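You operate a simulated robot arm through the tools that you are given. There is no shell and no other tool. Be economical: measure what you need, move in short steps, check, and stop when the job is done.

You are at the controls of a simulated two-armed robot. One attempt, no reset.

TASK
Take the lid off the green tin and lay it down on the top of the marking bench. Take the blue bobbin on the top of the marking bench and put it away on the top of the binding bench. Fetch the green twine and set it on the upper shelf under the marking bench. Press the marker button two times. Push the teal drawer shut. Open the white drawer, put the white wedge from the inside of the white drawer in the orange tray and shut the drawer again. Take the blue block on the top of the marking bench and put it away on the top of the joining bench. The order is free. Set down upright: green twine.
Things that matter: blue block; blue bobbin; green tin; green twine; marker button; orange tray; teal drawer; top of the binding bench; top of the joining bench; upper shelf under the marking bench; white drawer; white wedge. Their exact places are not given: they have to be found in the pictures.

It is judged by the outcome, as a careful person would: the job done as asked, and still so three seconds after it is handed in. It fails if anything else is knocked over, pushed out of place, dropped, spilled or broken. Lids that push on must go on centred and level and be pressed home; caps that screw on are set level and turned clockwise until they are tight.

THE ROBOT
Two 7-joint arms with two-finger parallel grippers on one trunk, on a base that drives. Base frame: it is fixed to the floor where the robot stands at the start and does not move with it; the origin is under the middle of the robot, x ahead of it, y to its left, z up; the surface under the hand at the start is at about z = 860. Readings come in mm, rad, newtons and seconds.
The left shoulder is at the start at [70, 163, 1320], the right one opposite. With the tool pointing down near the work surface each hand reaches from about 320 to 860 mm from the robot's upright axis, wherever it stands, measured 20 degrees to its own side. Places, roughly: blue block (5x5x4 cm) [800, 300, 900]; blue bobbin (5x5x15 cm) [600, -100, 900]; green tin [750, 0, 1000]; green twine (6x6x7 cm) [500, -100, 900]; marker button [500, -300, 900]; orange tray (16x15 cm) [400, 1780, 860]; teal drawer [300, -400, 800]; top of the binding bench [-3900, 2700, 800]; top of the joining bench [600, 1500, 900]; upper shelf under the marking bench [600, -400, 500]; white drawer [500, 100, 800]; white wedge (8x3x3 cm) [400, 200, 700]. Payload 3.43 kg a hand.
Tool frame (each hand has its own): the origin (TCP) lies between the finger pads and is the grasp point; the fingertips stand 34 mm ahead of it; z points along the fingers, y is the line along which they close. The gripper opens to 128 mm. The fingers are 24 mm wide and 12 mm thick; the gripper's body (48 by 130 mm) begins 96 mm behind the TCP.
Orientation is told as [roll, pitch, yaw] about the base's x, y, z axes, in that order, counted from this pose: with the fingers straight down and closing along the base's y, the tool's x points along the base's -x, its y along +y and its z along -z.

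THE INTERFACE
- The arms move only by the tool step_arm. It takes "left_increments", "right_increments" or both (then of equal length, played together; a hand with none holds still); each is a list of rows, each a list of 6 numbers: the shift along the base's x, y, z in mm, then the turn, a rotation vector about the base's x, y, z in rad. In form: [[dx, dy, dz, rx, ry, rz], ...]. A call has 1 to 8 rows; each row is the pose to reach, as a shift and turn from the pose commanded when the call began. "left_claw" and "right_claw" are, for a hand that has rows, the gripper command, from -1 (shut) to 1 (fully open), values between in proportion, set as the call begins (left out, the last holds). Rows are played at 5 a second. More than 50 mm and 0.15 rad between two rows, or a gripper value outside its range, and nothing of the call is played. Where a pose cannot be reached the arm comes as near as it can. A force on the tool above 40 N (or 10 N above the force at the start of the call, whichever is more), or a blocked arm, ends the call early, and 0.2 s more pass. The fingers move at their own pace (about 153 mm/s each) and stop on an object; they squeeze with about 26 N. The grip force told is the motor's: it shows also when the fingers shut on nothing. Time passes only in rows, and 0.2 s behind the last, so rows that repeat a pose let the fingers close. It gives the time, the measured TCP pose, the force on the tool (base axes), the opening and the grip force at its end, in the units of the frame above (readings bear some noise), with the torque about the TCP (base axes, N m) and any sound that the robot's microphone picked up.
- Cameras (640 x 400 px; columns grow to the right, rows downward): "scene" is now at [116.8, 0.2, 1513.1]; the picture's right is [0.02, -1.00, 0.00], its down [-0.87, -0.01, -0.49] and it looks along [0.49, 0.01, -0.87] (base axes); focal length 214 px, centre (320, 200). "left" rides on the left gripper at [76, 11, -160] in its tool frame; the picture's right is [-0.15, 0.99, 0.00], its down [-0.88, -0.13, -0.46] and it looks along [-0.45, -0.07, 0.89] (tool axes); focal length 234 px, centre (320, 200). "right" rides on the right gripper at [76, -11, -160] in its tool frame; the picture's right is [0.15, 0.99, 0.00], its down [-0.88, 0.13, -0.46] and it looks along [-0.45, 0.07, 0.89] (tool axes); focal length 234 px, centre (320, 200).
- capture(camera): a new picture of that camera. No time passes.
- lift_body(by): slides the trunk up (or, below 0, down) by that many mm; the arms and the scene camera ride with it, the base frame stays. It gives what a move gives, with no picture.
- base_move(legs): drives the robot by 1 to 6 legs, each [ahead, left, turn to the left] in mm, mm and rad, along the robot's own axes; the way and the turn of a leg run together, so that a leg with both is an arc; at most 1500 mm and 3.142 rad a leg. The arms and the cameras ride along, it lands a little off, and it stops where it bumps. It gives what a move gives.
- head_to(pan, tilt): turns the head with the scene camera to pan (to the left, within 1.501 rad either way) and tilt (down, from -0.506 to 1.204), counted from straight ahead of the robot. It gives what a move gives.
- measure_at(camera, pixels): for up to 12 pixels [column, row] of the newest picture of that camera ("zoom" is the newest enlarged one), the place [x, y, z] in the base frame of the surface seen there, good to about 3 mm. No time passes.
- enlarge(camera, box): a new picture of the part [left, top, right, bottom] of that camera's present view, enlarged. No time passes.
- hand_in(): hands the job in; it is judged then, once.

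Go step by step. Measure first, check grasps and placings, and put right what went wrong. The budget is 131 turns and 146 pictures, counting those below and the enlarged ones. Unless the task says otherwise, let go and move clear before handing in.

The tools are called after "Emit:" as a command line: name --argument value ..., lists and objects as JSON in quotes. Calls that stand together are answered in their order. step_arm: Moves the arms, as the interface text tells. Its arguments: {"type":"object","properties":{"left_increments":{"type":"array","items":{"type":"array","items":{"type":"number"}}},"left_claw":{"type":"number"},"right_increments":{"type":"array","items":{"type":"array","items":{"type":"number"}}},"right_claw":{"type":"number"}},"required":[]} The other tools are called the same way: lift_body (by) slides the trunk up or down; base_move (legs) drives the base; head_to (pan, tilt) turns the head that bears the scene camera; capture (camera) takes a picture; measure_at (camera, pixels) gives the place of the surface under pixels of a picture; enlarge (camera, box) takes an enlarged picture of a part of a camera's view; hand_in () hands the job in.

At the start:

```text
t: 0.0
left_tool_pos: [513.7, 222.0, 1275.9]
left_tcp_rot: [-0.001, -0.001, 0.002]
left_wrist_force: [-0.9, 0.4, -0.1]
left_moment: [-0.01, 0.03, 0.01]
left_width: 128.1
left_grip_force: 0.0
right_tool_pos: [409.0, -164.2, 1312.8]
right_tcp_rot: [0.001, 0.001, -0.001]
right_wrist_force: [0.5, 0.9, 0.2]
right_moment: [0.0, 0.0, -0.05]
right_width: 128.0
right_grip_force: 0.1
trunk travel left (down, up): [-800.0, 140.0]
robot x, y, heading: [1.4, 0.1, 0.001]
head pan, tilt: [0.016, 1.052]
```

scene: 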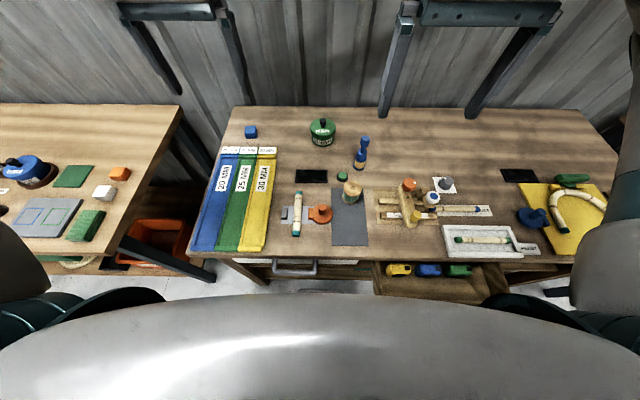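
right: 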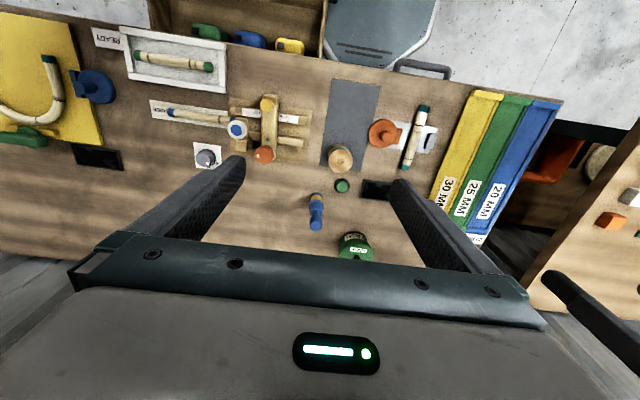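
left: 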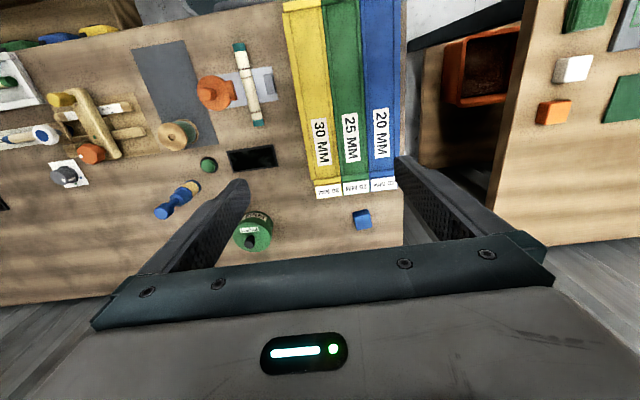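

The scene shows the marking bench ahead, with the blue block (250,131), green tin (322,130), blue bobbin (361,150), and drawers at the front. I'll enlarge to identify things before measuring.

Emit:
enlarge --camera "scene" --box '[200, 100, 400, 290]'

Emit:
enlarge --camera "scene" --box '[370, 150, 610, 310]'

Emit:
measure_at --camera "scene" --pixels '[[250, 131], [322, 128], [322, 121], [363, 141], [360, 160], [352, 190], [342, 176], [445, 184], [295, 268], [430, 285], [455, 270], [300, 120]]'

```text
2.11 times, centred on (300, 195) of scene
```

zoom: 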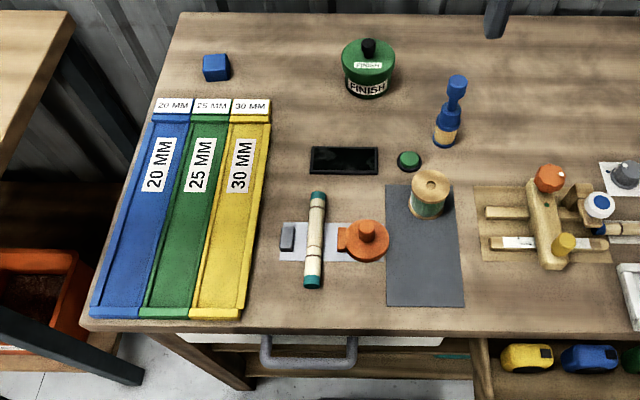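

```text
2.50 times, centred on (490, 230) of scene
```

zoom: 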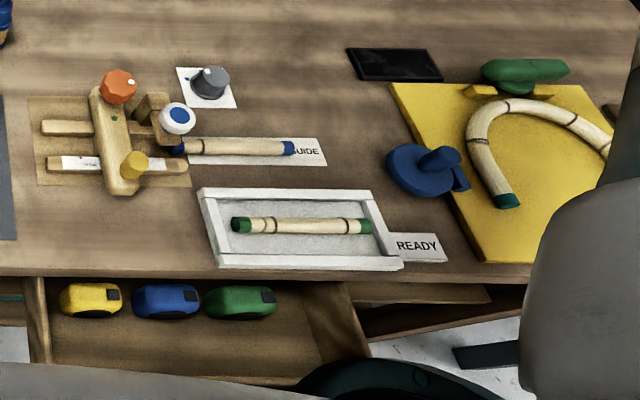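

```text
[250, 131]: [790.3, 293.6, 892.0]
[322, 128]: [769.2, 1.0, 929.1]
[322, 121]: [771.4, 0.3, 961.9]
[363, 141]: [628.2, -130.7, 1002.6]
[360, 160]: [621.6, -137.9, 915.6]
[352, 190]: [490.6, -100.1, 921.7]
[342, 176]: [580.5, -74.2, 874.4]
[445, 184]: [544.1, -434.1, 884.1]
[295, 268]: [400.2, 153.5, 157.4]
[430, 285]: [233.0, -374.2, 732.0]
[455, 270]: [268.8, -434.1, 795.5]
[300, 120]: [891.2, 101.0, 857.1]
```

Emit:
measure_at --camera "scene" --pixels '[[409, 183], [433, 197], [414, 216], [413, 200], [447, 180], [525, 215], [338, 258], [270, 258], [490, 240], [320, 213], [430, 258], [383, 256]]'

Emit:
enlarge --camera "right" --box '[120, 0, 460, 212]'

Emit:
base_move --legs '[[-600, 0, 0]]'

Emit:
head_to --pan 0 --tilt 0.75

Emit:
capture --camera "scene"

```text
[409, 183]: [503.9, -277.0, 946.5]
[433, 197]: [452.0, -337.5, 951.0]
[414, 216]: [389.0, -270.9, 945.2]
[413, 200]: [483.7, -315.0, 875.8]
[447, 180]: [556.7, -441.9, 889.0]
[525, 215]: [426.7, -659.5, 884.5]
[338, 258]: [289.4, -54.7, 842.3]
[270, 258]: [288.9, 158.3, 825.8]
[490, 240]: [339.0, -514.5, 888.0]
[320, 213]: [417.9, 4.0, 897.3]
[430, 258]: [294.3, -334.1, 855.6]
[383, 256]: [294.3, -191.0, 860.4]
```

```text
1.88 times, centred on (290, 106) of right
```

zoom: 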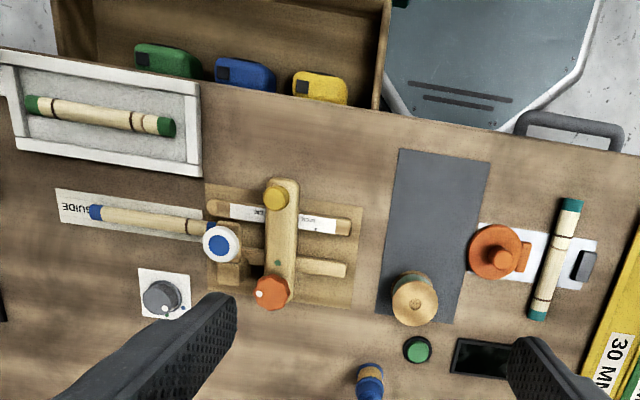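

```text
t: 3.4
left_tool_pos: [-94.6, 222.5, 1275.2]
left_tcp_rot: [0.0, 0.0, 0.0]
left_wrist_force: [0.5, -0.7, -0.4]
left_moment: [0.01, 0.06, 0.01]
left_width: 128.1
left_grip_force: 0.1
right_tool_pos: [-198.9, -164.0, 1311.1]
right_tcp_rot: [-0.001, 0.003, -0.003]
right_wrist_force: [-0.7, 0.1, 0.3]
right_moment: [0.01, 0.01, 0.0]
right_width: 127.9
right_grip_force: 0.1
trunk travel left (down, up): [-800.0, 140.0]
robot x, y, heading: [-606.2, -0.6, -0.003]
head pan, tilt: [0.016, 1.052]
```

```text
t: 4.2
left_tool_pos: [-95.1, 221.6, 1276.1]
left_tcp_rot: [-0.002, 0.0, 0.0]
left_wrist_force: [0.0, 0.2, 0.3]
left_moment: [0.02, -0.01, -0.01]
left_width: 128.0
left_grip_force: 0.0
right_tool_pos: [-201.3, -164.7, 1311.4]
right_tcp_rot: [-0.002, 0.0, -0.001]
right_wrist_force: [0.0, -0.6, 0.6]
right_moment: [0.02, 0.0, 0.0]
right_width: 127.9
right_grip_force: 0.1
trunk travel left (down, up): [-800.0, 140.0]
robot x, y, heading: [-612.8, 0.3, 0.001]
head pan, tilt: [0.0, 0.75]
```

```text
139 pictures are left
```

scene: 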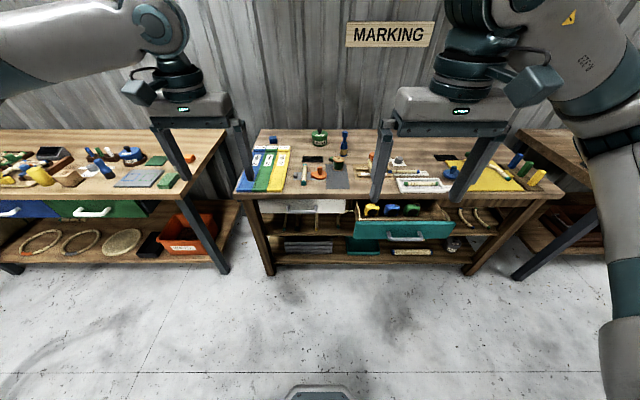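

Emit:
enlarge --camera "scene" --box '[230, 120, 390, 280]'

Emit:
enlarge --camera "scene" --box '[350, 140, 560, 280]'

Emit:
measure_at --camera "scene" --pixels '[[400, 230], [405, 238], [310, 206], [320, 235], [310, 245], [470, 232], [485, 228], [410, 251], [300, 262], [270, 225], [360, 247], [470, 240]]'

```text
2.50 times, centred on (310, 200) of scene
```

zoom: 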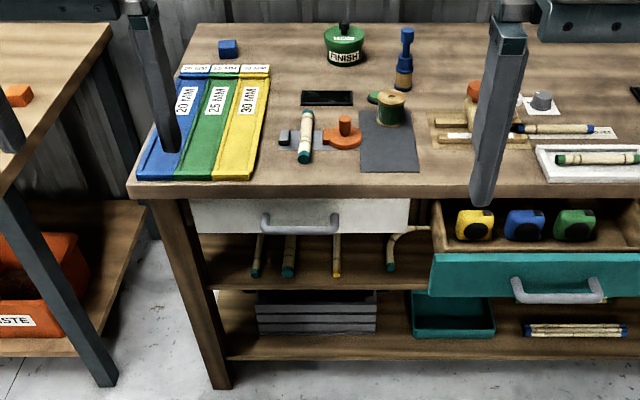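

```text
2.86 times, centred on (455, 210) of scene
```

zoom: 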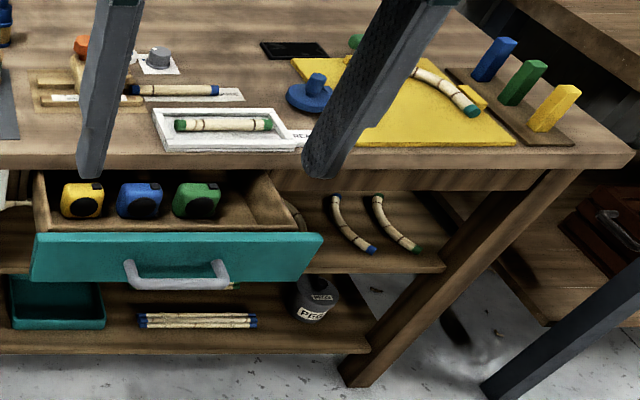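

```text
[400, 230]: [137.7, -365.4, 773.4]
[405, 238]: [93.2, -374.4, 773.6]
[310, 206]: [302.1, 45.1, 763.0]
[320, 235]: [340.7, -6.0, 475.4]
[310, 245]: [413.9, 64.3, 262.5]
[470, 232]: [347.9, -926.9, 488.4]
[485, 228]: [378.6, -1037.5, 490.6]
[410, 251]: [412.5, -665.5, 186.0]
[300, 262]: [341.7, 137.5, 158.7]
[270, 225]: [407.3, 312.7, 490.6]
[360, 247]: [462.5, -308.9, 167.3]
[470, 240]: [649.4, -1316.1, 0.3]
```

Emit:
measure_at --camera "zoom" --pixels '[[128, 270], [228, 270], [178, 281], [178, 265], [50, 270], [310, 250], [180, 245], [78, 45], [100, 122], [162, 48], [360, 240], [330, 260]]'

Emit:
base_move --legs '[[200, -300, 0]]'

Emit:
head_to --pan 0 --tilt 0.9

Emit:
capture --camera "scene"

Emit:
capture --camera "right"

```text
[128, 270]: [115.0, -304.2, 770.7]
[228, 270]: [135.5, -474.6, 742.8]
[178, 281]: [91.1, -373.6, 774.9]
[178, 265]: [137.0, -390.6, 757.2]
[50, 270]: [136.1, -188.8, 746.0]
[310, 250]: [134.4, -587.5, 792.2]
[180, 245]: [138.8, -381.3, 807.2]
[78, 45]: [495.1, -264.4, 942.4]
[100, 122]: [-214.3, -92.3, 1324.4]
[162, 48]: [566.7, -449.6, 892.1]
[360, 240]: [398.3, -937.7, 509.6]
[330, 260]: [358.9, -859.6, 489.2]
```

```text
t: 6.5
left_tool_pos: [101.2, -82.4, 1275.9]
left_tcp_rot: [-0.003, 0.001, -0.006]
left_wrist_force: [0.3, 0.2, -0.2]
left_moment: [-0.03, -0.02, 0.02]
left_width: 128.0
left_grip_force: 0.1
right_tool_pos: [-6.8, -466.3, 1312.3]
right_tcp_rot: [-0.001, 0.0, -0.009]
right_wrist_force: [0.4, 0.6, 0.6]
right_moment: [0.04, -0.03, 0.05]
right_width: 128.0
right_grip_force: 0.2
trunk travel left (down, up): [-800.0, 140.0]
robot x, y, heading: [-411.7, -306.5, -0.007]
head pan, tilt: [0.0, 0.75]
```

```text
t: 7.2
left_tool_pos: [102.0, -83.7, 1276.0]
left_tcp_rot: [0.0, 0.0, -0.007]
left_wrist_force: [-0.3, -1.0, 0.3]
left_moment: [0.05, 0.02, 0.0]
left_width: 127.9
left_grip_force: 0.0
right_tool_pos: [-4.2, -469.0, 1311.2]
right_tcp_rot: [0.0, 0.001, -0.008]
right_wrist_force: [-0.4, 0.5, -0.1]
right_moment: [0.03, 0.02, 0.0]
right_width: 128.0
right_grip_force: 0.0
trunk travel left (down, up): [-800.0, 140.0]
robot x, y, heading: [-410.4, -299.6, -0.002]
head pan, tilt: [0.0, 0.901]
```

```text
136 pictures are left
```

scene: 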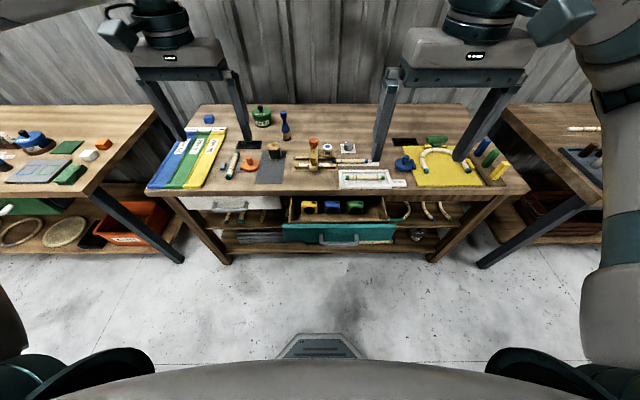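

```text
135 pictures are left
```

right: 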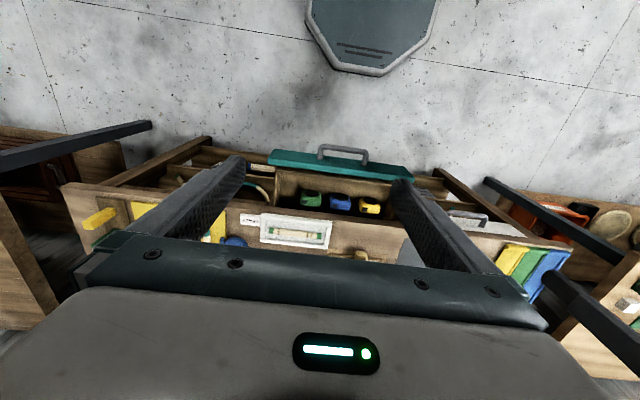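

The teal drawer's handle is at about [91,-390,773], front face at x≈137. I'll lower the closed right hand in front of the handle.

Emit:
step_arm --right_increments '[[0, 10, -48, 0, 0, 0], [0, 20, -96, 0, 0, 0], [0, 30, -142, 0, 0, 0], [0, 40, -188, 0, 0, 0], [0, 50, -234, 0, 0, 0], [0, 60, -280, 0, 0, 0], [0, 70, -326, 0, 0, 0], [0, 80, -372, 0, 0, 0]]' --right_claw -1

Emit:
step_arm --right_increments '[[0, 0, -48, 0, 0, 0], [0, 0, -96, 0, 0, 0], [0, 0, -144, 0, 0, 0], [20, 0, -144, 0, 0, 0]]'

Emit:
capture --camera "scene"

```text
t: 9.1
left_tool_pos: [101.8, -82.7, 1274.9]
left_tcp_rot: [0.001, -0.001, -0.005]
left_wrist_force: [0.1, 0.2, -0.8]
left_moment: [0.0, -0.03, 0.03]
left_width: 127.9
left_grip_force: 0.1
right_tool_pos: [-5.2, -389.6, 938.8]
right_tcp_rot: [0.0, 0.0, -0.005]
right_wrist_force: [0.5, 0.4, -0.2]
right_moment: [0.01, 0.01, -0.01]
right_width: 0.0
right_grip_force: 26.1
trunk travel left (down, up): [-800.0, 140.0]
robot x, y, heading: [-415.6, -300.3, -0.006]
head pan, tilt: [0.0, 0.901]
```

```text
t: 10.1
left_tool_pos: [103.1, -82.5, 1274.2]
left_tcp_rot: [0.001, 0.001, -0.005]
left_wrist_force: [0.4, 0.5, -0.3]
left_moment: [-0.01, 0.02, 0.0]
left_width: 127.9
left_grip_force: 0.0
right_tool_pos: [14.2, -386.6, 793.6]
right_tcp_rot: [0.001, 0.001, -0.007]
right_wrist_force: [-1.1, 0.6, 0.8]
right_moment: [0.04, 0.0, 0.0]
right_width: 0.0
right_grip_force: 25.1
trunk travel left (down, up): [-800.0, 140.0]
robot x, y, heading: [-414.2, -297.6, -0.007]
head pan, tilt: [0.0, 0.901]
```

```text
134 pictures are left
```

scene: 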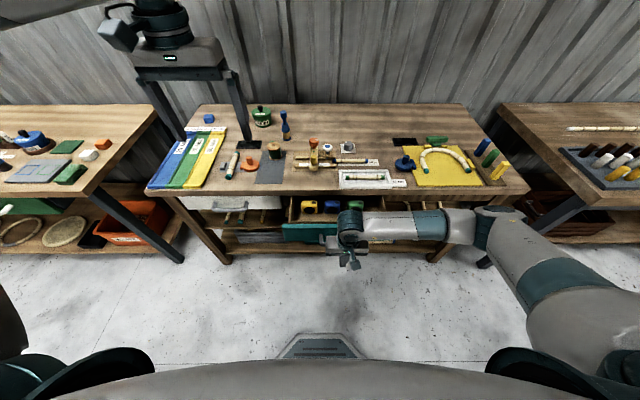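

Emit:
step_arm --right_increments '[[30, 0, 0, 0, 0, 0], [55, 0, 0, 0, 0, 0], [75, 0, 0, 0, 0, 0], [95, 0, 0, 0, 0, 0], [115, 0, 0, 0, 0, 0], [135, 0, 0, 0, 0, 0], [155, 0, 0, 0, 0, 0], [175, 0, 0, 0, 0, 0]]'

Emit:
step_arm --right_increments '[[15, 0, 0, 0, 0, 0], [30, 0, 0, 0, 0, 0], [40, 0, 0, 0, 0, 0], [50, 0, 0, 0, 0, 0], [60, 0, 0, 0, 0, 0], [65, 0, 0, 0, 0, 0]]'

Emit:
capture --camera "scene"

```text
t: 11.8
left_tool_pos: [102.2, -82.0, 1275.7]
left_tcp_rot: [0.0, -0.001, -0.004]
left_wrist_force: [0.7, 0.1, 0.2]
left_moment: [-0.01, 0.01, -0.01]
left_width: 128.3
left_grip_force: 0.1
right_tool_pos: [190.0, -388.0, 797.2]
right_tcp_rot: [0.0, 0.001, -0.007]
right_wrist_force: [0.4, 0.4, -0.5]
right_moment: [0.0, 0.0, -0.03]
right_width: 0.4
right_grip_force: 25.9
trunk travel left (down, up): [-800.0, 140.0]
robot x, y, heading: [-411.4, -303.1, -0.005]
head pan, tilt: [0.0, 0.901]
```

```text
t: 13.2
left_tool_pos: [99.9, -82.7, 1276.0]
left_tcp_rot: [0.001, -0.002, -0.006]
left_wrist_force: [0.9, 0.2, -0.2]
left_moment: [0.0, 0.05, 0.02]
left_width: 128.0
left_grip_force: 0.1
right_tool_pos: [241.2, -387.1, 793.7]
right_tcp_rot: [0.0, 0.021, -0.004]
right_wrist_force: [-22.7, -0.6, 13.2]
right_moment: [-0.03, 0.82, 0.0]
right_width: 0.0
right_grip_force: 25.8
trunk travel left (down, up): [-800.0, 140.0]
robot x, y, heading: [-413.4, -303.5, -0.007]
head pan, tilt: [0.0, 0.901]
stopped in row 6 (right hand): the force on the tool passed its limit at 45 N (the readings are from after the stop); the commanded pose is now the measured one
```

```text
133 pictures are left
```

scene: 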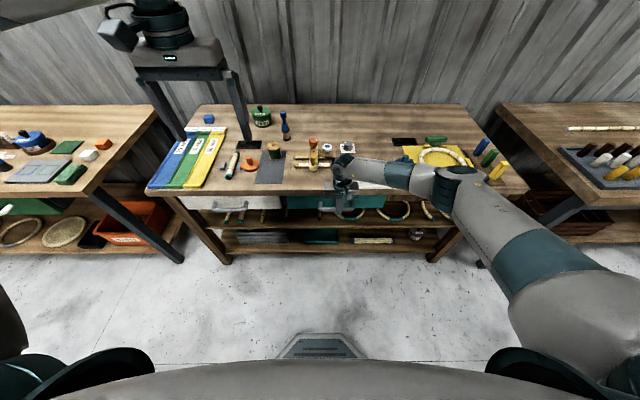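

The drawer hit its stop at TCP x=241. I'll back off and inspect it and the upper shelf.

Emit:
step_arm --right_increments '[[-30, 0, 0, 0, 0, 0], [-75, 0, 0, 0, 0, 0], [-120, 0, 0, 0, 0, 0], [-170, 0, 40, 0, 0, 0], [-170, -40, 70, 0, 0, 0], [-170, -80, 100, 0, 0, 0], [-170, -110, 130, 0, 0, 0], [-170, -150, 160, 0, 0, 0]]'

Emit:
enlarge --camera "scene" --box '[170, 180, 330, 280]'

Emit:
enlarge --camera "scene" --box '[270, 180, 430, 280]'

Emit:
measure_at --camera "zoom" --pixels '[[130, 80], [250, 80], [90, 90], [250, 115], [300, 130]]'

Emit:
measure_at --camera "scene" --pixels '[[255, 215], [260, 218], [290, 216], [220, 200], [240, 202], [250, 204], [360, 220], [375, 222], [400, 222], [225, 223]]'

```text
refused: row 4 steps farther than a row can; nothing moved
```

```text
4.00 times, centred on (250, 230) of scene
```

zoom: 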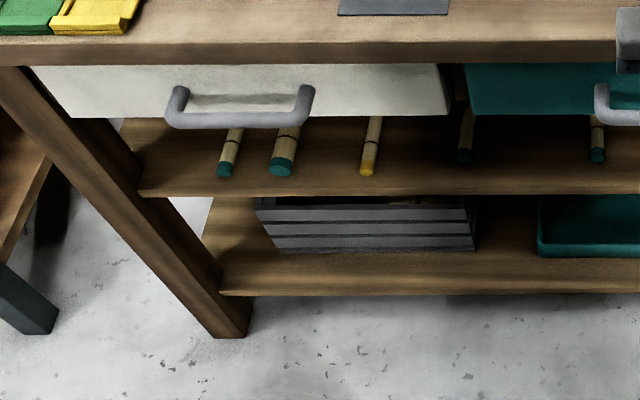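

```text
4.00 times, centred on (350, 230) of scene
```

zoom: 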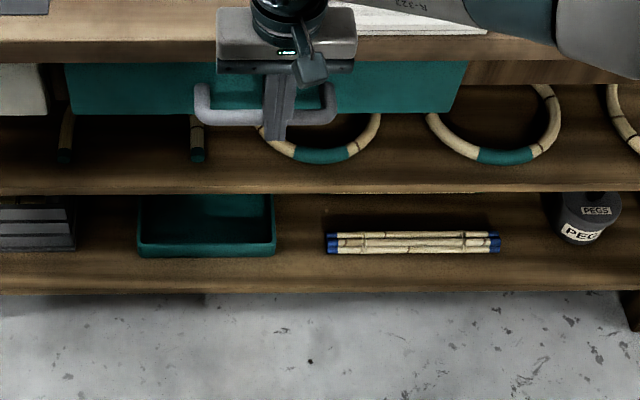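

```text
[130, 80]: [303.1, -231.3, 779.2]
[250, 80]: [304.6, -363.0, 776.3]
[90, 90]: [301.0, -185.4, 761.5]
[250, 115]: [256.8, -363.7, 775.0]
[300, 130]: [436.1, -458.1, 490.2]
```

```text
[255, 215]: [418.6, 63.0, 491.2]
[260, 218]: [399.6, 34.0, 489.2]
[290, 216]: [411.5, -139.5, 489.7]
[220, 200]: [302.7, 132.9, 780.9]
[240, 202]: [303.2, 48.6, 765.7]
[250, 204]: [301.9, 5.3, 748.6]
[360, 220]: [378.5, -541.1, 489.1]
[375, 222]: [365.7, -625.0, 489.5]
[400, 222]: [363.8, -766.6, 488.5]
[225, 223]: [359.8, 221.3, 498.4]
```

The teal face now sits at x=303, flush with the white drawer, so it is shut. I'll back off and raise the hand, then look at the fixture closely.

Emit:
step_arm --right_increments '[[-30, 0, 0, 0, 0, 0], [-75, 0, 0, 0, 0, 0], [-120, 0, 0, 0, 0, 0], [-130, 0, 45, 0, 0, 0], [-130, 0, 90, 0, 0, 0], [-130, 0, 138, 0, 0, 0], [-130, 0, 186, 0, 0, 0], [-130, 0, 234, 0, 0, 0]]'

Emit:
base_move --legs '[[330, 150, 0]]'

Emit:
capture --camera "scene"

Emit:
capture --camera "right"

```text
t: 15.0
left_tool_pos: [101.2, -82.3, 1276.0]
left_tcp_rot: [0.0, -0.001, -0.007]
left_wrist_force: [0.2, -0.3, -0.1]
left_moment: [-0.02, 0.04, -0.03]
left_width: 128.0
left_grip_force: 0.1
right_tool_pos: [113.0, -386.9, 1028.5]
right_tcp_rot: [-0.004, 0.016, -0.005]
right_wrist_force: [0.3, 0.0, 0.6]
right_moment: [-0.02, -0.01, 0.02]
right_width: 0.1
right_grip_force: 26.3
trunk travel left (down, up): [-800.0, 140.0]
robot x, y, heading: [-413.7, -296.9, -0.008]
head pan, tilt: [0.0, 0.901]
```

```text
t: 17.4
left_tool_pos: [434.8, 65.3, 1276.0]
left_tcp_rot: [0.0, -0.003, -0.004]
left_wrist_force: [0.0, 0.3, -0.1]
left_moment: [-0.01, -0.01, 0.0]
left_width: 128.2
left_grip_force: 0.1
right_tool_pos: [447.7, -237.2, 1027.7]
right_tcp_rot: [-0.002, 0.017, -0.002]
right_wrist_force: [-0.1, 0.2, -0.1]
right_moment: [0.0, -0.03, -0.02]
right_width: 0.2
right_grip_force: 26.2
trunk travel left (down, up): [-800.0, 140.0]
robot x, y, heading: [-78.2, -151.0, -0.001]
head pan, tilt: [0.0, 0.901]
```

```text
130 pictures are left
```

scene: 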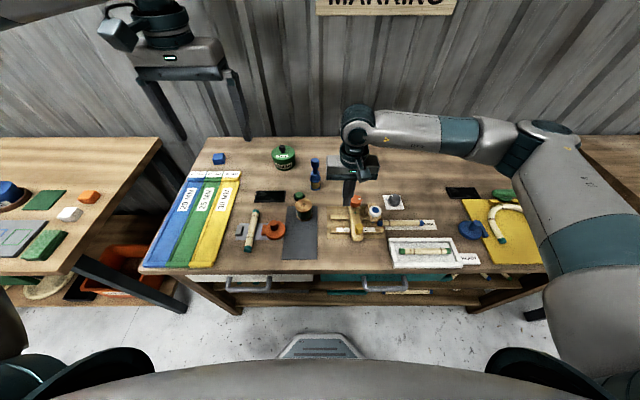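

```text
129 pictures are left
```

right: 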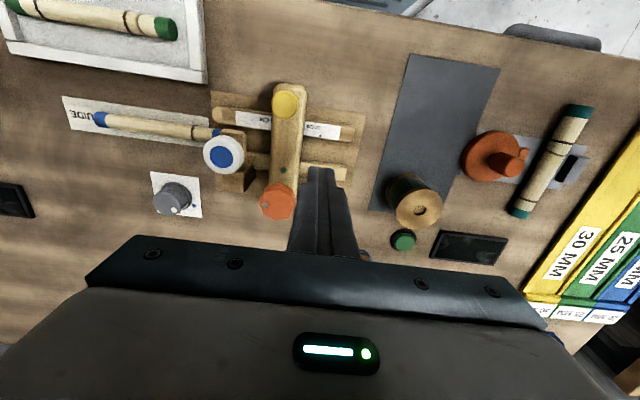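

Emit:
enlarge --camera "right" --box '[60, 60, 380, 240]'

Emit:
enlarge --camera "scene" --box '[320, 170, 440, 250]'

Emit:
measure_at --camera "zoom" --pixels '[[300, 220], [290, 190], [190, 170], [180, 250], [400, 160], [410, 180]]'

Emit:
measure_at --camera "right" --pixels '[[222, 154], [277, 202], [286, 103], [230, 138], [236, 180], [403, 240], [416, 207], [212, 170], [234, 150]]'

```text
2.00 times, centred on (220, 150) of right
```

zoom: 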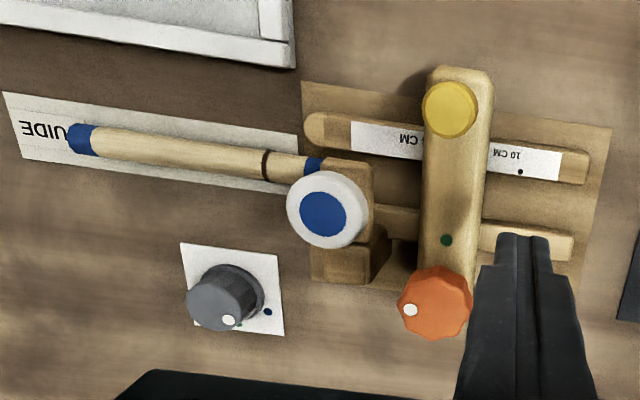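

```text
5.00 times, centred on (380, 210) of scene
```

zoom: 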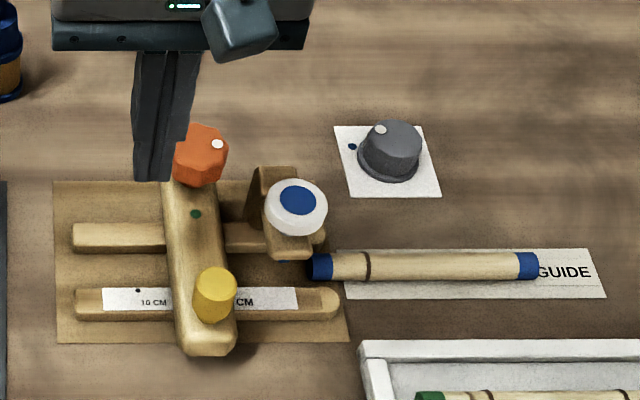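

```text
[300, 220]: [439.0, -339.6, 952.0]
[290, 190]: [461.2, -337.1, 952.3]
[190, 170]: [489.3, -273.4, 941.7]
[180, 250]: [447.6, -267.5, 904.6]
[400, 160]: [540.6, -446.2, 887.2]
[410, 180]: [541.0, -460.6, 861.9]
```

```text
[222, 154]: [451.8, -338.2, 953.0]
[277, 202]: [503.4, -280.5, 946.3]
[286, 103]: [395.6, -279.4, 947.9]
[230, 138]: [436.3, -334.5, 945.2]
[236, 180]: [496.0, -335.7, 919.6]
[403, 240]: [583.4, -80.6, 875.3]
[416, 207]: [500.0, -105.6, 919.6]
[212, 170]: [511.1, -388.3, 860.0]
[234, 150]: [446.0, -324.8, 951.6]
```

The white button with the blue centre at [452,-338,952], beside the marked dowel, is the marker button. I'll bring the closed right fingers over it.

Emit:
step_arm --right_increments '[[2, -50, 0, 0, -0.017, 0], [4, -100, 0, 0, -0.017, 0], [4, -101, -25, 0, -0.017, 0], [4, -101, -34, 0, -0.017, 0]]'

Emit:
enlarge --camera "right" --box '[160, 60, 480, 260]'

```text
t: 18.4
left_tool_pos: [434.7, 64.9, 1275.6]
left_tcp_rot: [0.0, 0.0, -0.004]
left_wrist_force: [-0.6, 0.6, -0.6]
left_moment: [0.04, -0.02, 0.0]
left_width: 128.1
left_grip_force: 0.0
right_tool_pos: [451.3, -339.6, 996.6]
right_tcp_rot: [-0.002, -0.001, -0.003]
right_wrist_force: [-0.3, 0.0, 0.0]
right_moment: [0.05, -0.01, -0.02]
right_width: 0.0
right_grip_force: 26.1
trunk travel left (down, up): [-800.0, 140.0]
robot x, y, heading: [-80.5, -157.1, -0.006]
head pan, tilt: [0.0, 0.901]
```

```text
2.00 times, centred on (320, 160) of right
```

zoom: 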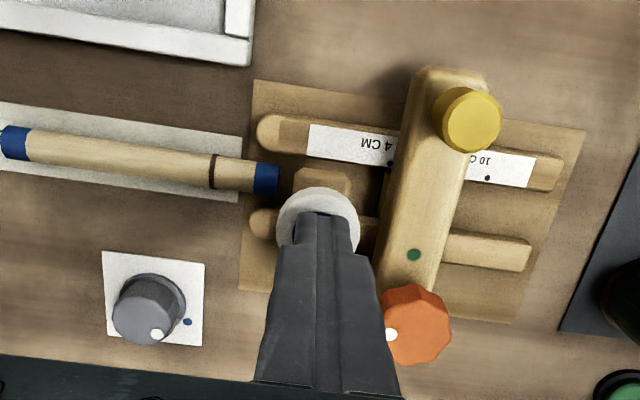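

Fingers are centred over the white button. Press down slowly.

Emit:
step_arm --right_increments '[[0, 0, -6, 0, 0, 0], [0, 0, -10, 0, 0, 0], [0, 0, -13, 0, 0, 0], [0, 0, -16, 0, 0, 0], [0, 0, -19, 0, 0, 0], [0, 0, -22, 0, 0, 0]]'

```text
t: 19.8
left_tool_pos: [434.7, 66.0, 1275.5]
left_tcp_rot: [0.001, 0.0, -0.003]
left_wrist_force: [0.1, 0.0, 0.2]
left_moment: [0.01, 0.01, -0.01]
left_width: 128.0
left_grip_force: 0.1
right_tool_pos: [450.1, -339.3, 972.3]
right_tcp_rot: [-0.002, -0.003, -0.003]
right_wrist_force: [-0.3, 0.0, 3.1]
right_moment: [-0.03, 0.01, 0.04]
right_width: 0.0
right_grip_force: 25.9
trunk travel left (down, up): [-800.0, 140.0]
robot x, y, heading: [-84.0, -154.3, -0.007]
head pan, tilt: [0.0, 0.901]
heard: click
```

A click was heard. I'll lift fully clear and press once more.

Emit:
step_arm --right_increments '[[0, 0, 10, 0, 0, 0], [0, 0, 30, 0, 0, 0], [0, 0, 30, 0, 0, 0]]'

Emit:
step_arm --right_increments '[[0, 0, -14, 0, 0, 0], [0, 0, -18, 0, 0, 0], [0, 0, -21, 0, 0, 0], [0, 0, -24, 0, 0, 0], [0, 0, -27, 0, 0, 0], [0, 0, -30, 0, 0, 0]]'

Emit:
step_arm --right_increments '[[0, 0, 20, 0, 0, 0], [0, 0, 60, 0, 0, 0], [0, 0, 100, 0, 0, 0], [0, 0, 140, 0, 0, 0]]'

Emit:
capture --camera "right"

```text
t: 20.6
left_tool_pos: [434.6, 65.5, 1275.1]
left_tcp_rot: [0.0, 0.0, -0.003]
left_wrist_force: [-0.6, 0.4, 0.2]
left_moment: [0.01, 0.0, 0.02]
left_width: 128.1
left_grip_force: 0.1
right_tool_pos: [452.2, -337.4, 1001.5]
right_tcp_rot: [-0.003, -0.002, -0.002]
right_wrist_force: [0.5, 0.1, 0.0]
right_moment: [-0.02, -0.02, 0.03]
right_width: 0.0
right_grip_force: 25.8
trunk travel left (down, up): [-800.0, 140.0]
robot x, y, heading: [-80.5, -154.1, -0.008]
head pan, tilt: [0.0, 0.901]
```

```text
t: 21.9
left_tool_pos: [434.2, 67.1, 1276.2]
left_tcp_rot: [0.001, 0.0, -0.004]
left_wrist_force: [0.4, -0.1, -0.2]
left_moment: [0.03, -0.03, -0.02]
left_width: 128.0
left_grip_force: 0.0
right_tool_pos: [451.9, -337.6, 971.9]
right_tcp_rot: [-0.002, -0.002, 0.0]
right_wrist_force: [-0.2, 0.5, 3.3]
right_moment: [0.05, 0.02, 0.0]
right_width: 0.1
right_grip_force: 25.8
trunk travel left (down, up): [-800.0, 140.0]
robot x, y, heading: [-81.0, -154.3, -0.004]
head pan, tilt: [0.0, 0.901]
heard: click
```

```text
t: 22.9
left_tool_pos: [434.9, 66.0, 1275.6]
left_tcp_rot: [0.001, -0.001, -0.003]
left_wrist_force: [0.7, 0.0, 0.1]
left_moment: [-0.02, -0.05, 0.0]
left_width: 128.3
left_grip_force: 0.0
right_tool_pos: [451.1, -337.5, 1111.7]
right_tcp_rot: [-0.003, 0.0, 0.001]
right_wrist_force: [0.3, 0.3, 0.8]
right_moment: [0.0, -0.01, -0.03]
right_width: 0.2
right_grip_force: 25.6
trunk travel left (down, up): [-800.0, 140.0]
robot x, y, heading: [-79.3, -153.8, -0.007]
head pan, tilt: [0.0, 0.901]
```

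```text
125 pictures are left
```

right: 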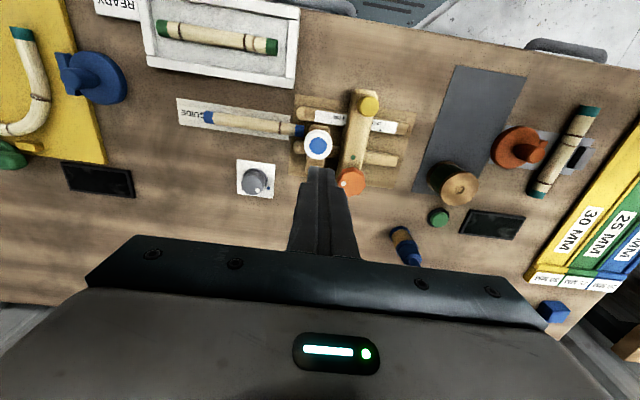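

Two clicks done. Now drive up a little and examine the tin with the left camera.

Emit:
base_move --legs '[[85, 0, 0]]'

Emit:
step_arm --left_increments '[[45, -15, -20, 0, 0, 0], [90, -30, -40, 0, 0, 0], [135, -45, -60, 0, 0, 0], [160, -60, -90, 0, 0, 0], [160, -60, -120, 0, 0, 0]]'

Emit:
capture --camera "left"

Emit:
capture --camera "scene"

```text
t: 24.0
left_tool_pos: [517.3, 67.0, 1277.0]
left_tcp_rot: [0.001, -0.002, -0.003]
left_wrist_force: [-0.2, 0.5, 0.2]
left_moment: [0.01, -0.01, 0.01]
left_width: 127.9
left_grip_force: 0.0
right_tool_pos: [534.7, -337.3, 1112.4]
right_tcp_rot: [-0.002, -0.003, -0.001]
right_wrist_force: [0.2, 0.1, 0.8]
right_moment: [0.0, -0.02, 0.0]
right_width: 0.0
right_grip_force: 25.8
trunk travel left (down, up): [-800.0, 140.0]
robot x, y, heading: [3.7, -156.3, -0.004]
head pan, tilt: [0.0, 0.901]
```

```text
refused: row 1 steps farther than a row can; nothing moved
```

```text
124 pictures are left
```

left: 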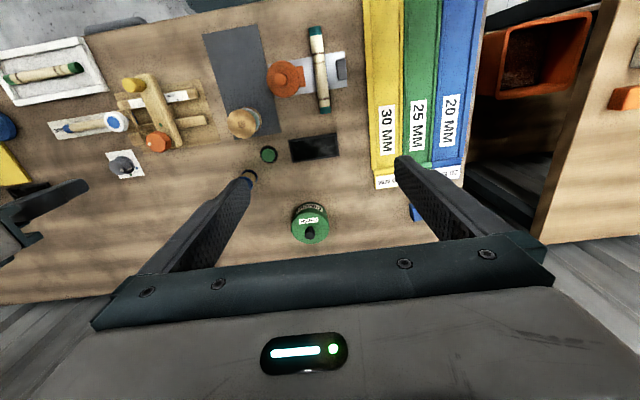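

```text
123 pictures are left
```

scene: 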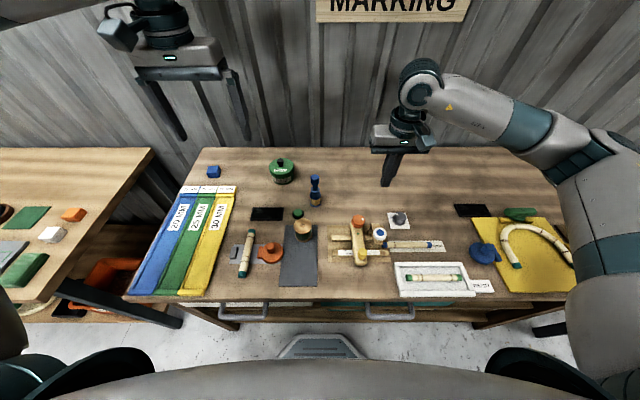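

Emit:
enlarge --camera "scene" --box '[250, 140, 340, 205]'

Emit:
measure_at --camera "zoom" --pixels '[[220, 133], [215, 155], [180, 165], [260, 165], [215, 190], [215, 235], [150, 190], [290, 190], [460, 265], [460, 320], [215, 140], [215, 180]]'

```text
6.15 times, centred on (295, 172) of scene
```

zoom: 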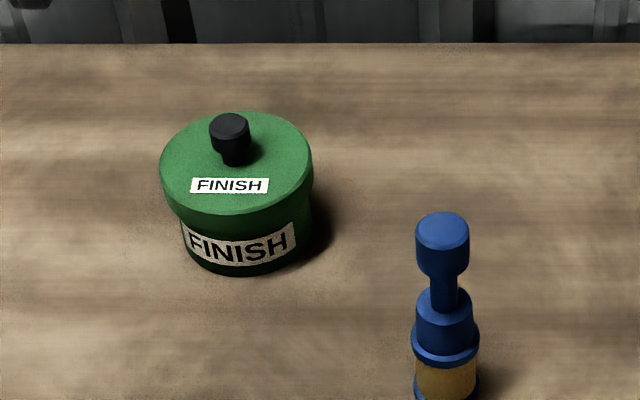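

```text
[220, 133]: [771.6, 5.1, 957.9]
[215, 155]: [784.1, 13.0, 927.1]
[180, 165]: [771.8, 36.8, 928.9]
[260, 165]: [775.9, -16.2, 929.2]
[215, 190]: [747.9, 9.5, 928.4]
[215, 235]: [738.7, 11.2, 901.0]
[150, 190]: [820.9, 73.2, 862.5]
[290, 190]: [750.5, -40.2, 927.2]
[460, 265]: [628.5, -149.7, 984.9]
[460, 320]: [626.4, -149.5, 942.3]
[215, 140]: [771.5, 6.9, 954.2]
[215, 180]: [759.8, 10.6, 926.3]
```

Lid knob is at about [776,3,930–962], lid top at z=929. I'll bring the left hand above it.

Emit:
step_arm --left_increments '[[35, -8, -25, 0, 0, 0], [70, -16, -50, 0, 0, 0], [105, -24, -75, 0, 0, 0], [140, -32, -100, 0, 0, 0], [175, -40, -125, 0, 0, 0], [210, -50, -150, 0, 0, 0], [240, -58, -180, 0, 0, 0], [258, -64, -215, 0, 0, 0]]' --left_claw 0.2

Emit:
capture --camera "left"

Emit:
measure_at --camera "left" --pixels '[[316, 178], [320, 190], [310, 160], [320, 205]]'

```text
t: 25.8
left_tool_pos: [778.3, 3.4, 1060.6]
left_tcp_rot: [0.0, -0.001, -0.002]
left_wrist_force: [0.1, -0.3, -0.1]
left_moment: [0.0, 0.02, -0.03]
left_width: 76.9
left_grip_force: 0.1
right_tool_pos: [537.5, -338.6, 1109.3]
right_tcp_rot: [-0.002, 0.0, 0.001]
right_wrist_force: [0.2, -0.8, -0.4]
right_moment: [0.0, 0.02, 0.03]
right_width: 0.1
right_grip_force: 26.3
trunk travel left (down, up): [-800.0, 140.0]
robot x, y, heading: [-0.7, -159.6, 0.002]
head pan, tilt: [0.0, 0.901]
```

```text
121 pictures are left
```

left: 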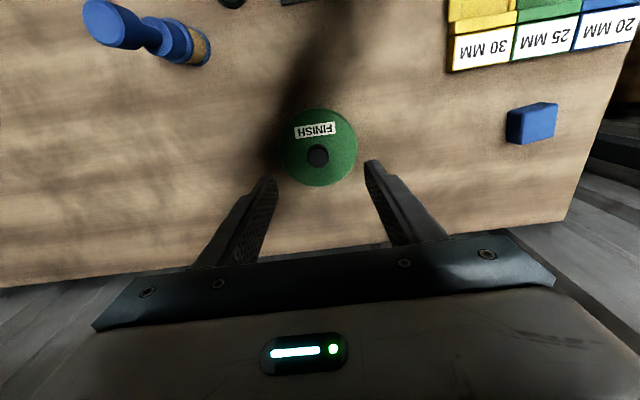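

```text
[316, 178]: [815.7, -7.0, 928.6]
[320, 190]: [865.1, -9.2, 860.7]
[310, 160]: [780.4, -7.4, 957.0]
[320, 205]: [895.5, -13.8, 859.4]
```

Emit:
measure_at --camera "left" --pixels '[[318, 155], [310, 155], [326, 155], [318, 148], [318, 162], [284, 150], [354, 150]]'

Emit:
measure_at --camera "left" --pixels '[[532, 122], [515, 125], [550, 118], [532, 108], [532, 138], [120, 18], [200, 48]]'

```text
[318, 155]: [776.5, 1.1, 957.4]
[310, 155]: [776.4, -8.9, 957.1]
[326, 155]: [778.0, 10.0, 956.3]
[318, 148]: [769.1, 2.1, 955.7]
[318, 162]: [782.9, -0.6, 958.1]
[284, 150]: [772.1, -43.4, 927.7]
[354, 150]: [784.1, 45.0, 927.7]
```

```text
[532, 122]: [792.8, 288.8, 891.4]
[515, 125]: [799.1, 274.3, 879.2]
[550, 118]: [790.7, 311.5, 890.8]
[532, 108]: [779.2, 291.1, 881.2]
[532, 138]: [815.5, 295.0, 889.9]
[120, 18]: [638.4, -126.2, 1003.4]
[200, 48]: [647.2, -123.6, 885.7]
```

Knob confirmed at (776,1), top 957. Lower to TCP z≈965 and close.

Emit:
step_arm --left_increments '[[-1, -2, -45, 0, 0, 0], [-1, -2, -80, 0, 0, 0], [-1, -2, -95, 0, 0, 0]]'

Emit:
step_arm --left_increments '[[0, 0, 0, 0, 0, 0], [0, 0, 0, 0, 0, 0], [0, 0, 0, 0, 0, 0]]' --left_claw -1

Emit:
step_arm --left_increments '[[0, 0, 2, 0, 0, 0], [0, 0, 4, 0, 0, 0], [0, 0, 7, 0, 0, 0], [0, 0, 10, 0, 0, 0], [0, 0, 14, 0, 0, 0]]'

Emit:
enlarge --camera "scene" --box '[250, 140, 340, 205]'

```text
t: 26.6
left_tool_pos: [777.6, -0.3, 966.1]
left_tcp_rot: [-0.001, -0.001, -0.002]
left_wrist_force: [0.5, 0.2, -0.6]
left_moment: [-0.03, 0.02, 0.02]
left_width: 76.9
left_grip_force: 0.1
right_tool_pos: [536.3, -337.2, 1111.3]
right_tcp_rot: [0.0, -0.003, 0.0]
right_wrist_force: [-0.2, -0.3, 0.0]
right_moment: [0.01, -0.02, 0.0]
right_width: 0.0
right_grip_force: 25.4
trunk travel left (down, up): [-800.0, 140.0]
robot x, y, heading: [11.2, -155.9, -0.004]
head pan, tilt: [0.0, 0.901]
```

```text
t: 27.4
left_tool_pos: [775.8, -1.1, 966.2]
left_tcp_rot: [-0.001, 0.001, -0.002]
left_wrist_force: [0.9, 0.4, 0.0]
left_moment: [0.03, -0.01, -0.02]
left_width: 24.7
left_grip_force: 26.1
right_tool_pos: [537.6, -337.7, 1110.4]
right_tcp_rot: [-0.003, -0.001, -0.001]
right_wrist_force: [0.2, 0.8, -1.2]
right_moment: [0.0, 0.02, 0.01]
right_width: 0.0
right_grip_force: 26.1
trunk travel left (down, up): [-800.0, 140.0]
robot x, y, heading: [5.4, -154.3, -0.0]
head pan, tilt: [0.0, 0.901]
heard: snap
```

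```text
t: 28.6
left_tool_pos: [776.1, 0.0, 979.5]
left_tcp_rot: [0.001, 0.001, -0.004]
left_wrist_force: [-0.2, -0.1, -0.1]
left_moment: [0.01, -0.03, -0.01]
left_width: 24.8
left_grip_force: 25.7
right_tool_pos: [536.6, -337.7, 1111.8]
right_tcp_rot: [-0.003, -0.004, -0.001]
right_wrist_force: [-0.8, 0.5, 0.2]
right_moment: [-0.01, -0.01, 0.0]
right_width: 0.0
right_grip_force: 25.9
trunk travel left (down, up): [-800.0, 140.0]
robot x, y, heading: [6.8, -156.9, -0.006]
head pan, tilt: [0.0, 0.901]
```

```text
6.15 times, centred on (295, 172) of scene
```

zoom: 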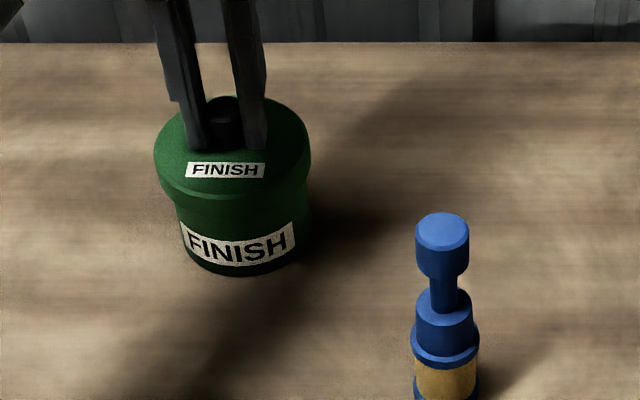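

The lid snapped free and is rising; the tin stays. Lift clear and carry it to the free spot at about [800,150].

Emit:
step_arm --left_increments '[[0, 0, 40, 0, 0, 0], [0, 0, 80, 0, 0, 0], [0, 40, 90, 0, 0, 0], [5, 80, 90, 0, 0, 0], [15, 120, 90, 0, 0, 0], [24, 150, 90, 0, 0, 0], [24, 150, 50, 0, 0, 0], [24, 150, 10, 0, 0, 0]]'

Emit:
enlarge --camera "scene" --box '[190, 130, 350, 230]'

Emit:
capture --camera "left"

```text
t: 30.4
left_tool_pos: [799.4, 150.7, 991.6]
left_tcp_rot: [-0.001, 0.0, -0.001]
left_wrist_force: [0.5, 0.6, -0.2]
left_moment: [0.0, 0.01, 0.0]
left_width: 24.8
left_grip_force: 26.1
right_tool_pos: [538.9, -336.9, 1110.7]
right_tcp_rot: [-0.002, 0.0, 0.001]
right_wrist_force: [0.8, -0.6, -0.5]
right_moment: [0.0, 0.03, -0.02]
right_width: 0.0
right_grip_force: 26.1
trunk travel left (down, up): [-800.0, 140.0]
robot x, y, heading: [8.5, -155.8, -0.002]
head pan, tilt: [0.0, 0.901]
```

```text
4.00 times, centred on (270, 180) of scene
```

zoom: 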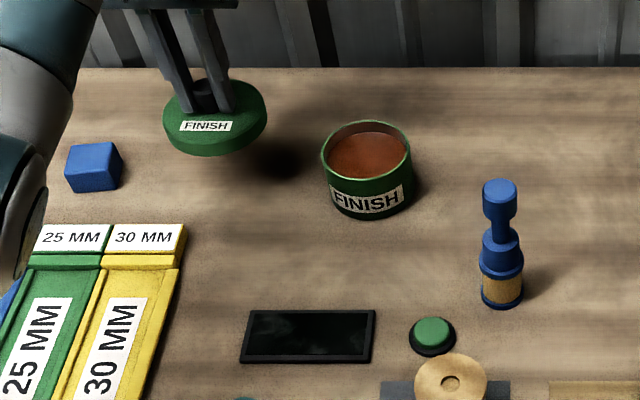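

```text
118 pictures are left
```

left: 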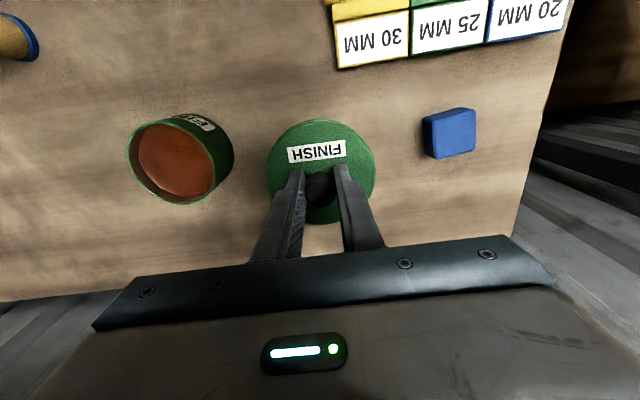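

The lid hangs level; its top is at ≈954. Lower in small steps until it rests.

Emit:
step_arm --left_increments '[[0, 0, -35, 0, 0, 0], [0, 0, -55, 0, 0, 0], [0, 0, -62, 0, 0, 0], [0, 0, -66, 0, 0, 0]]'

Emit:
enlarge --camera "scene" --box '[190, 130, 350, 230]'

```text
t: 31.4
left_tool_pos: [800.7, 149.2, 923.4]
left_tcp_rot: [0.0, -0.001, -0.001]
left_wrist_force: [-0.5, 0.3, -0.4]
left_moment: [-0.03, 0.0, 0.01]
left_width: 24.5
left_grip_force: 26.0
right_tool_pos: [537.2, -337.4, 1111.3]
right_tcp_rot: [-0.002, -0.002, 0.0]
right_wrist_force: [0.6, 0.0, -0.6]
right_moment: [-0.03, 0.01, 0.0]
right_width: 0.1
right_grip_force: 25.9
trunk travel left (down, up): [-800.0, 140.0]
robot x, y, heading: [7.2, -152.6, -0.002]
head pan, tilt: [0.0, 0.901]
```

```text
4.00 times, centred on (270, 180) of scene
```

zoom: 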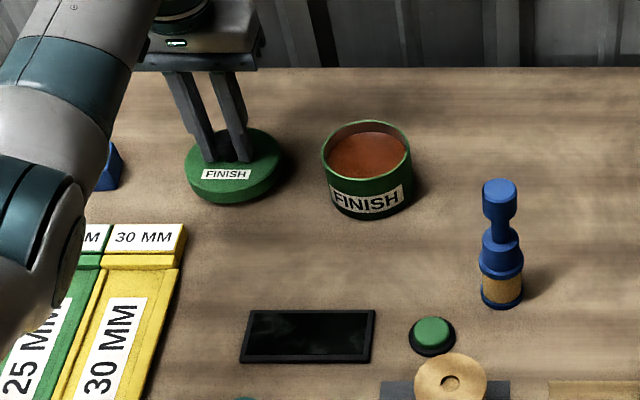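

Emit:
step_arm --left_increments '[[0, 0, -3, 0, 0, 0], [0, 0, -5, 0, 0, 0], [0, 0, -7, 0, 0, 0]]'

Emit:
measure_at --camera "zoom" --pixels '[[225, 190], [260, 150], [200, 160]]'

```text
t: 32.2
left_tool_pos: [800.6, 150.8, 917.0]
left_tcp_rot: [0.0, -0.002, -0.002]
left_wrist_force: [-0.7, 0.3, -0.7]
left_moment: [0.0, 0.02, 0.01]
left_width: 24.7
left_grip_force: 25.7
right_tool_pos: [536.6, -337.6, 1110.8]
right_tcp_rot: [-0.002, -0.002, -0.001]
right_wrist_force: [-0.2, -0.1, -0.6]
right_moment: [0.02, -0.01, 0.0]
right_width: 0.3
right_grip_force: 26.7
trunk travel left (down, up): [-800.0, 140.0]
robot x, y, heading: [5.0, -155.3, -0.003]
head pan, tilt: [0.0, 0.901]
```

```text
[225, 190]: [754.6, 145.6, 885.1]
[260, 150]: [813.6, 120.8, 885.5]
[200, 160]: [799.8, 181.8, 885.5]
```

Emit:
step_arm --left_increments '[[0, 0, -2, 0, 0, 0], [0, 0, -4, 0, 0, 0], [0, 0, -6, 0, 0, 0]]'

Emit:
enlarge --camera "left" --box '[220, 80, 460, 230]'

```text
t: 33.0
left_tool_pos: [800.0, 150.3, 914.8]
left_tcp_rot: [0.001, -0.004, -0.001]
left_wrist_force: [3.3, 1.6, 14.9]
left_moment: [-0.01, 0.45, -0.05]
left_width: 24.6
left_grip_force: 25.8
right_tool_pos: [535.1, -338.1, 1110.7]
right_tcp_rot: [-0.003, -0.002, 0.001]
right_wrist_force: [0.9, -0.2, 0.0]
right_moment: [0.02, 0.02, -0.01]
right_width: 0.0
right_grip_force: 25.9
trunk travel left (down, up): [-800.0, 140.0]
robot x, y, heading: [5.9, -156.4, -0.006]
head pan, tilt: [0.0, 0.901]
```

```text
2.67 times, centred on (340, 155) of left
```

zoom: 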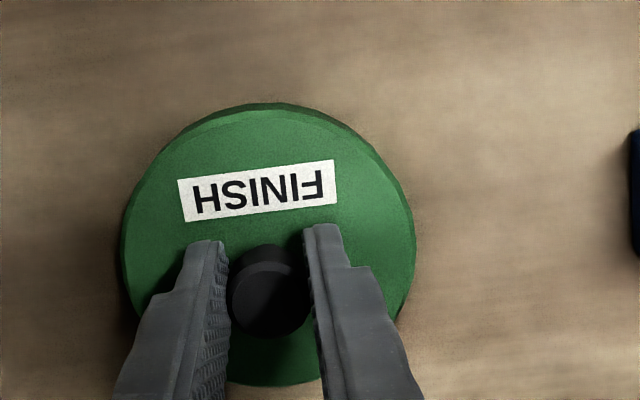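

Contact (15 N): the lid rests on the bench. Ease up, release and lift straight up; then the left hand can go for the blue block later.

Emit:
step_arm --left_increments '[[0, 0, 4, 0, 0, 0], [0, 0, 4, 0, 0, 0], [0, 0, 4, 0, 0, 0]]' --left_claw -0.3

Emit:
step_arm --left_increments '[[0, 0, 40, 0, 0, 0], [0, 0, 80, 0, 0, 0], [0, 0, 120, 0, 0, 0], [-40, 0, 150, 0, 0, 0], [-80, 0, 180, 0, 0, 0]]'

Emit:
capture --camera "scene"

```text
t: 33.8
left_tool_pos: [799.9, 150.0, 914.4]
left_tcp_rot: [0.0, 0.001, -0.004]
left_wrist_force: [-0.1, -0.6, 0.2]
left_moment: [-0.02, -0.04, -0.03]
left_width: 45.0
left_grip_force: 0.0
right_tool_pos: [536.8, -338.0, 1110.9]
right_tcp_rot: [-0.002, -0.002, 0.001]
right_wrist_force: [-0.5, 0.5, 0.2]
right_moment: [0.03, 0.0, -0.01]
right_width: 0.1
right_grip_force: 26.3
trunk travel left (down, up): [-800.0, 140.0]
robot x, y, heading: [4.0, -156.0, -0.006]
head pan, tilt: [0.0, 0.901]
```

```text
t: 35.0
left_tool_pos: [718.7, 148.8, 1093.3]
left_tcp_rot: [0.0, 0.001, -0.003]
left_wrist_force: [-0.2, -0.6, 0.2]
left_moment: [-0.02, -0.03, 0.03]
left_width: 44.6
left_grip_force: 0.0
right_tool_pos: [534.8, -337.3, 1112.2]
right_tcp_rot: [-0.003, -0.004, 0.001]
right_wrist_force: [-1.0, -0.1, -0.1]
right_moment: [-0.01, -0.02, -0.02]
right_width: 0.1
right_grip_force: 26.5
trunk travel left (down, up): [-800.0, 140.0]
robot x, y, heading: [2.8, -155.9, -0.004]
head pan, tilt: [0.0, 0.901]
```

```text
115 pictures are left
```

scene: 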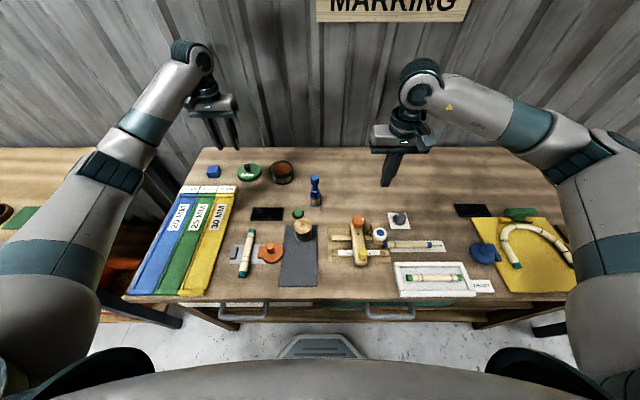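

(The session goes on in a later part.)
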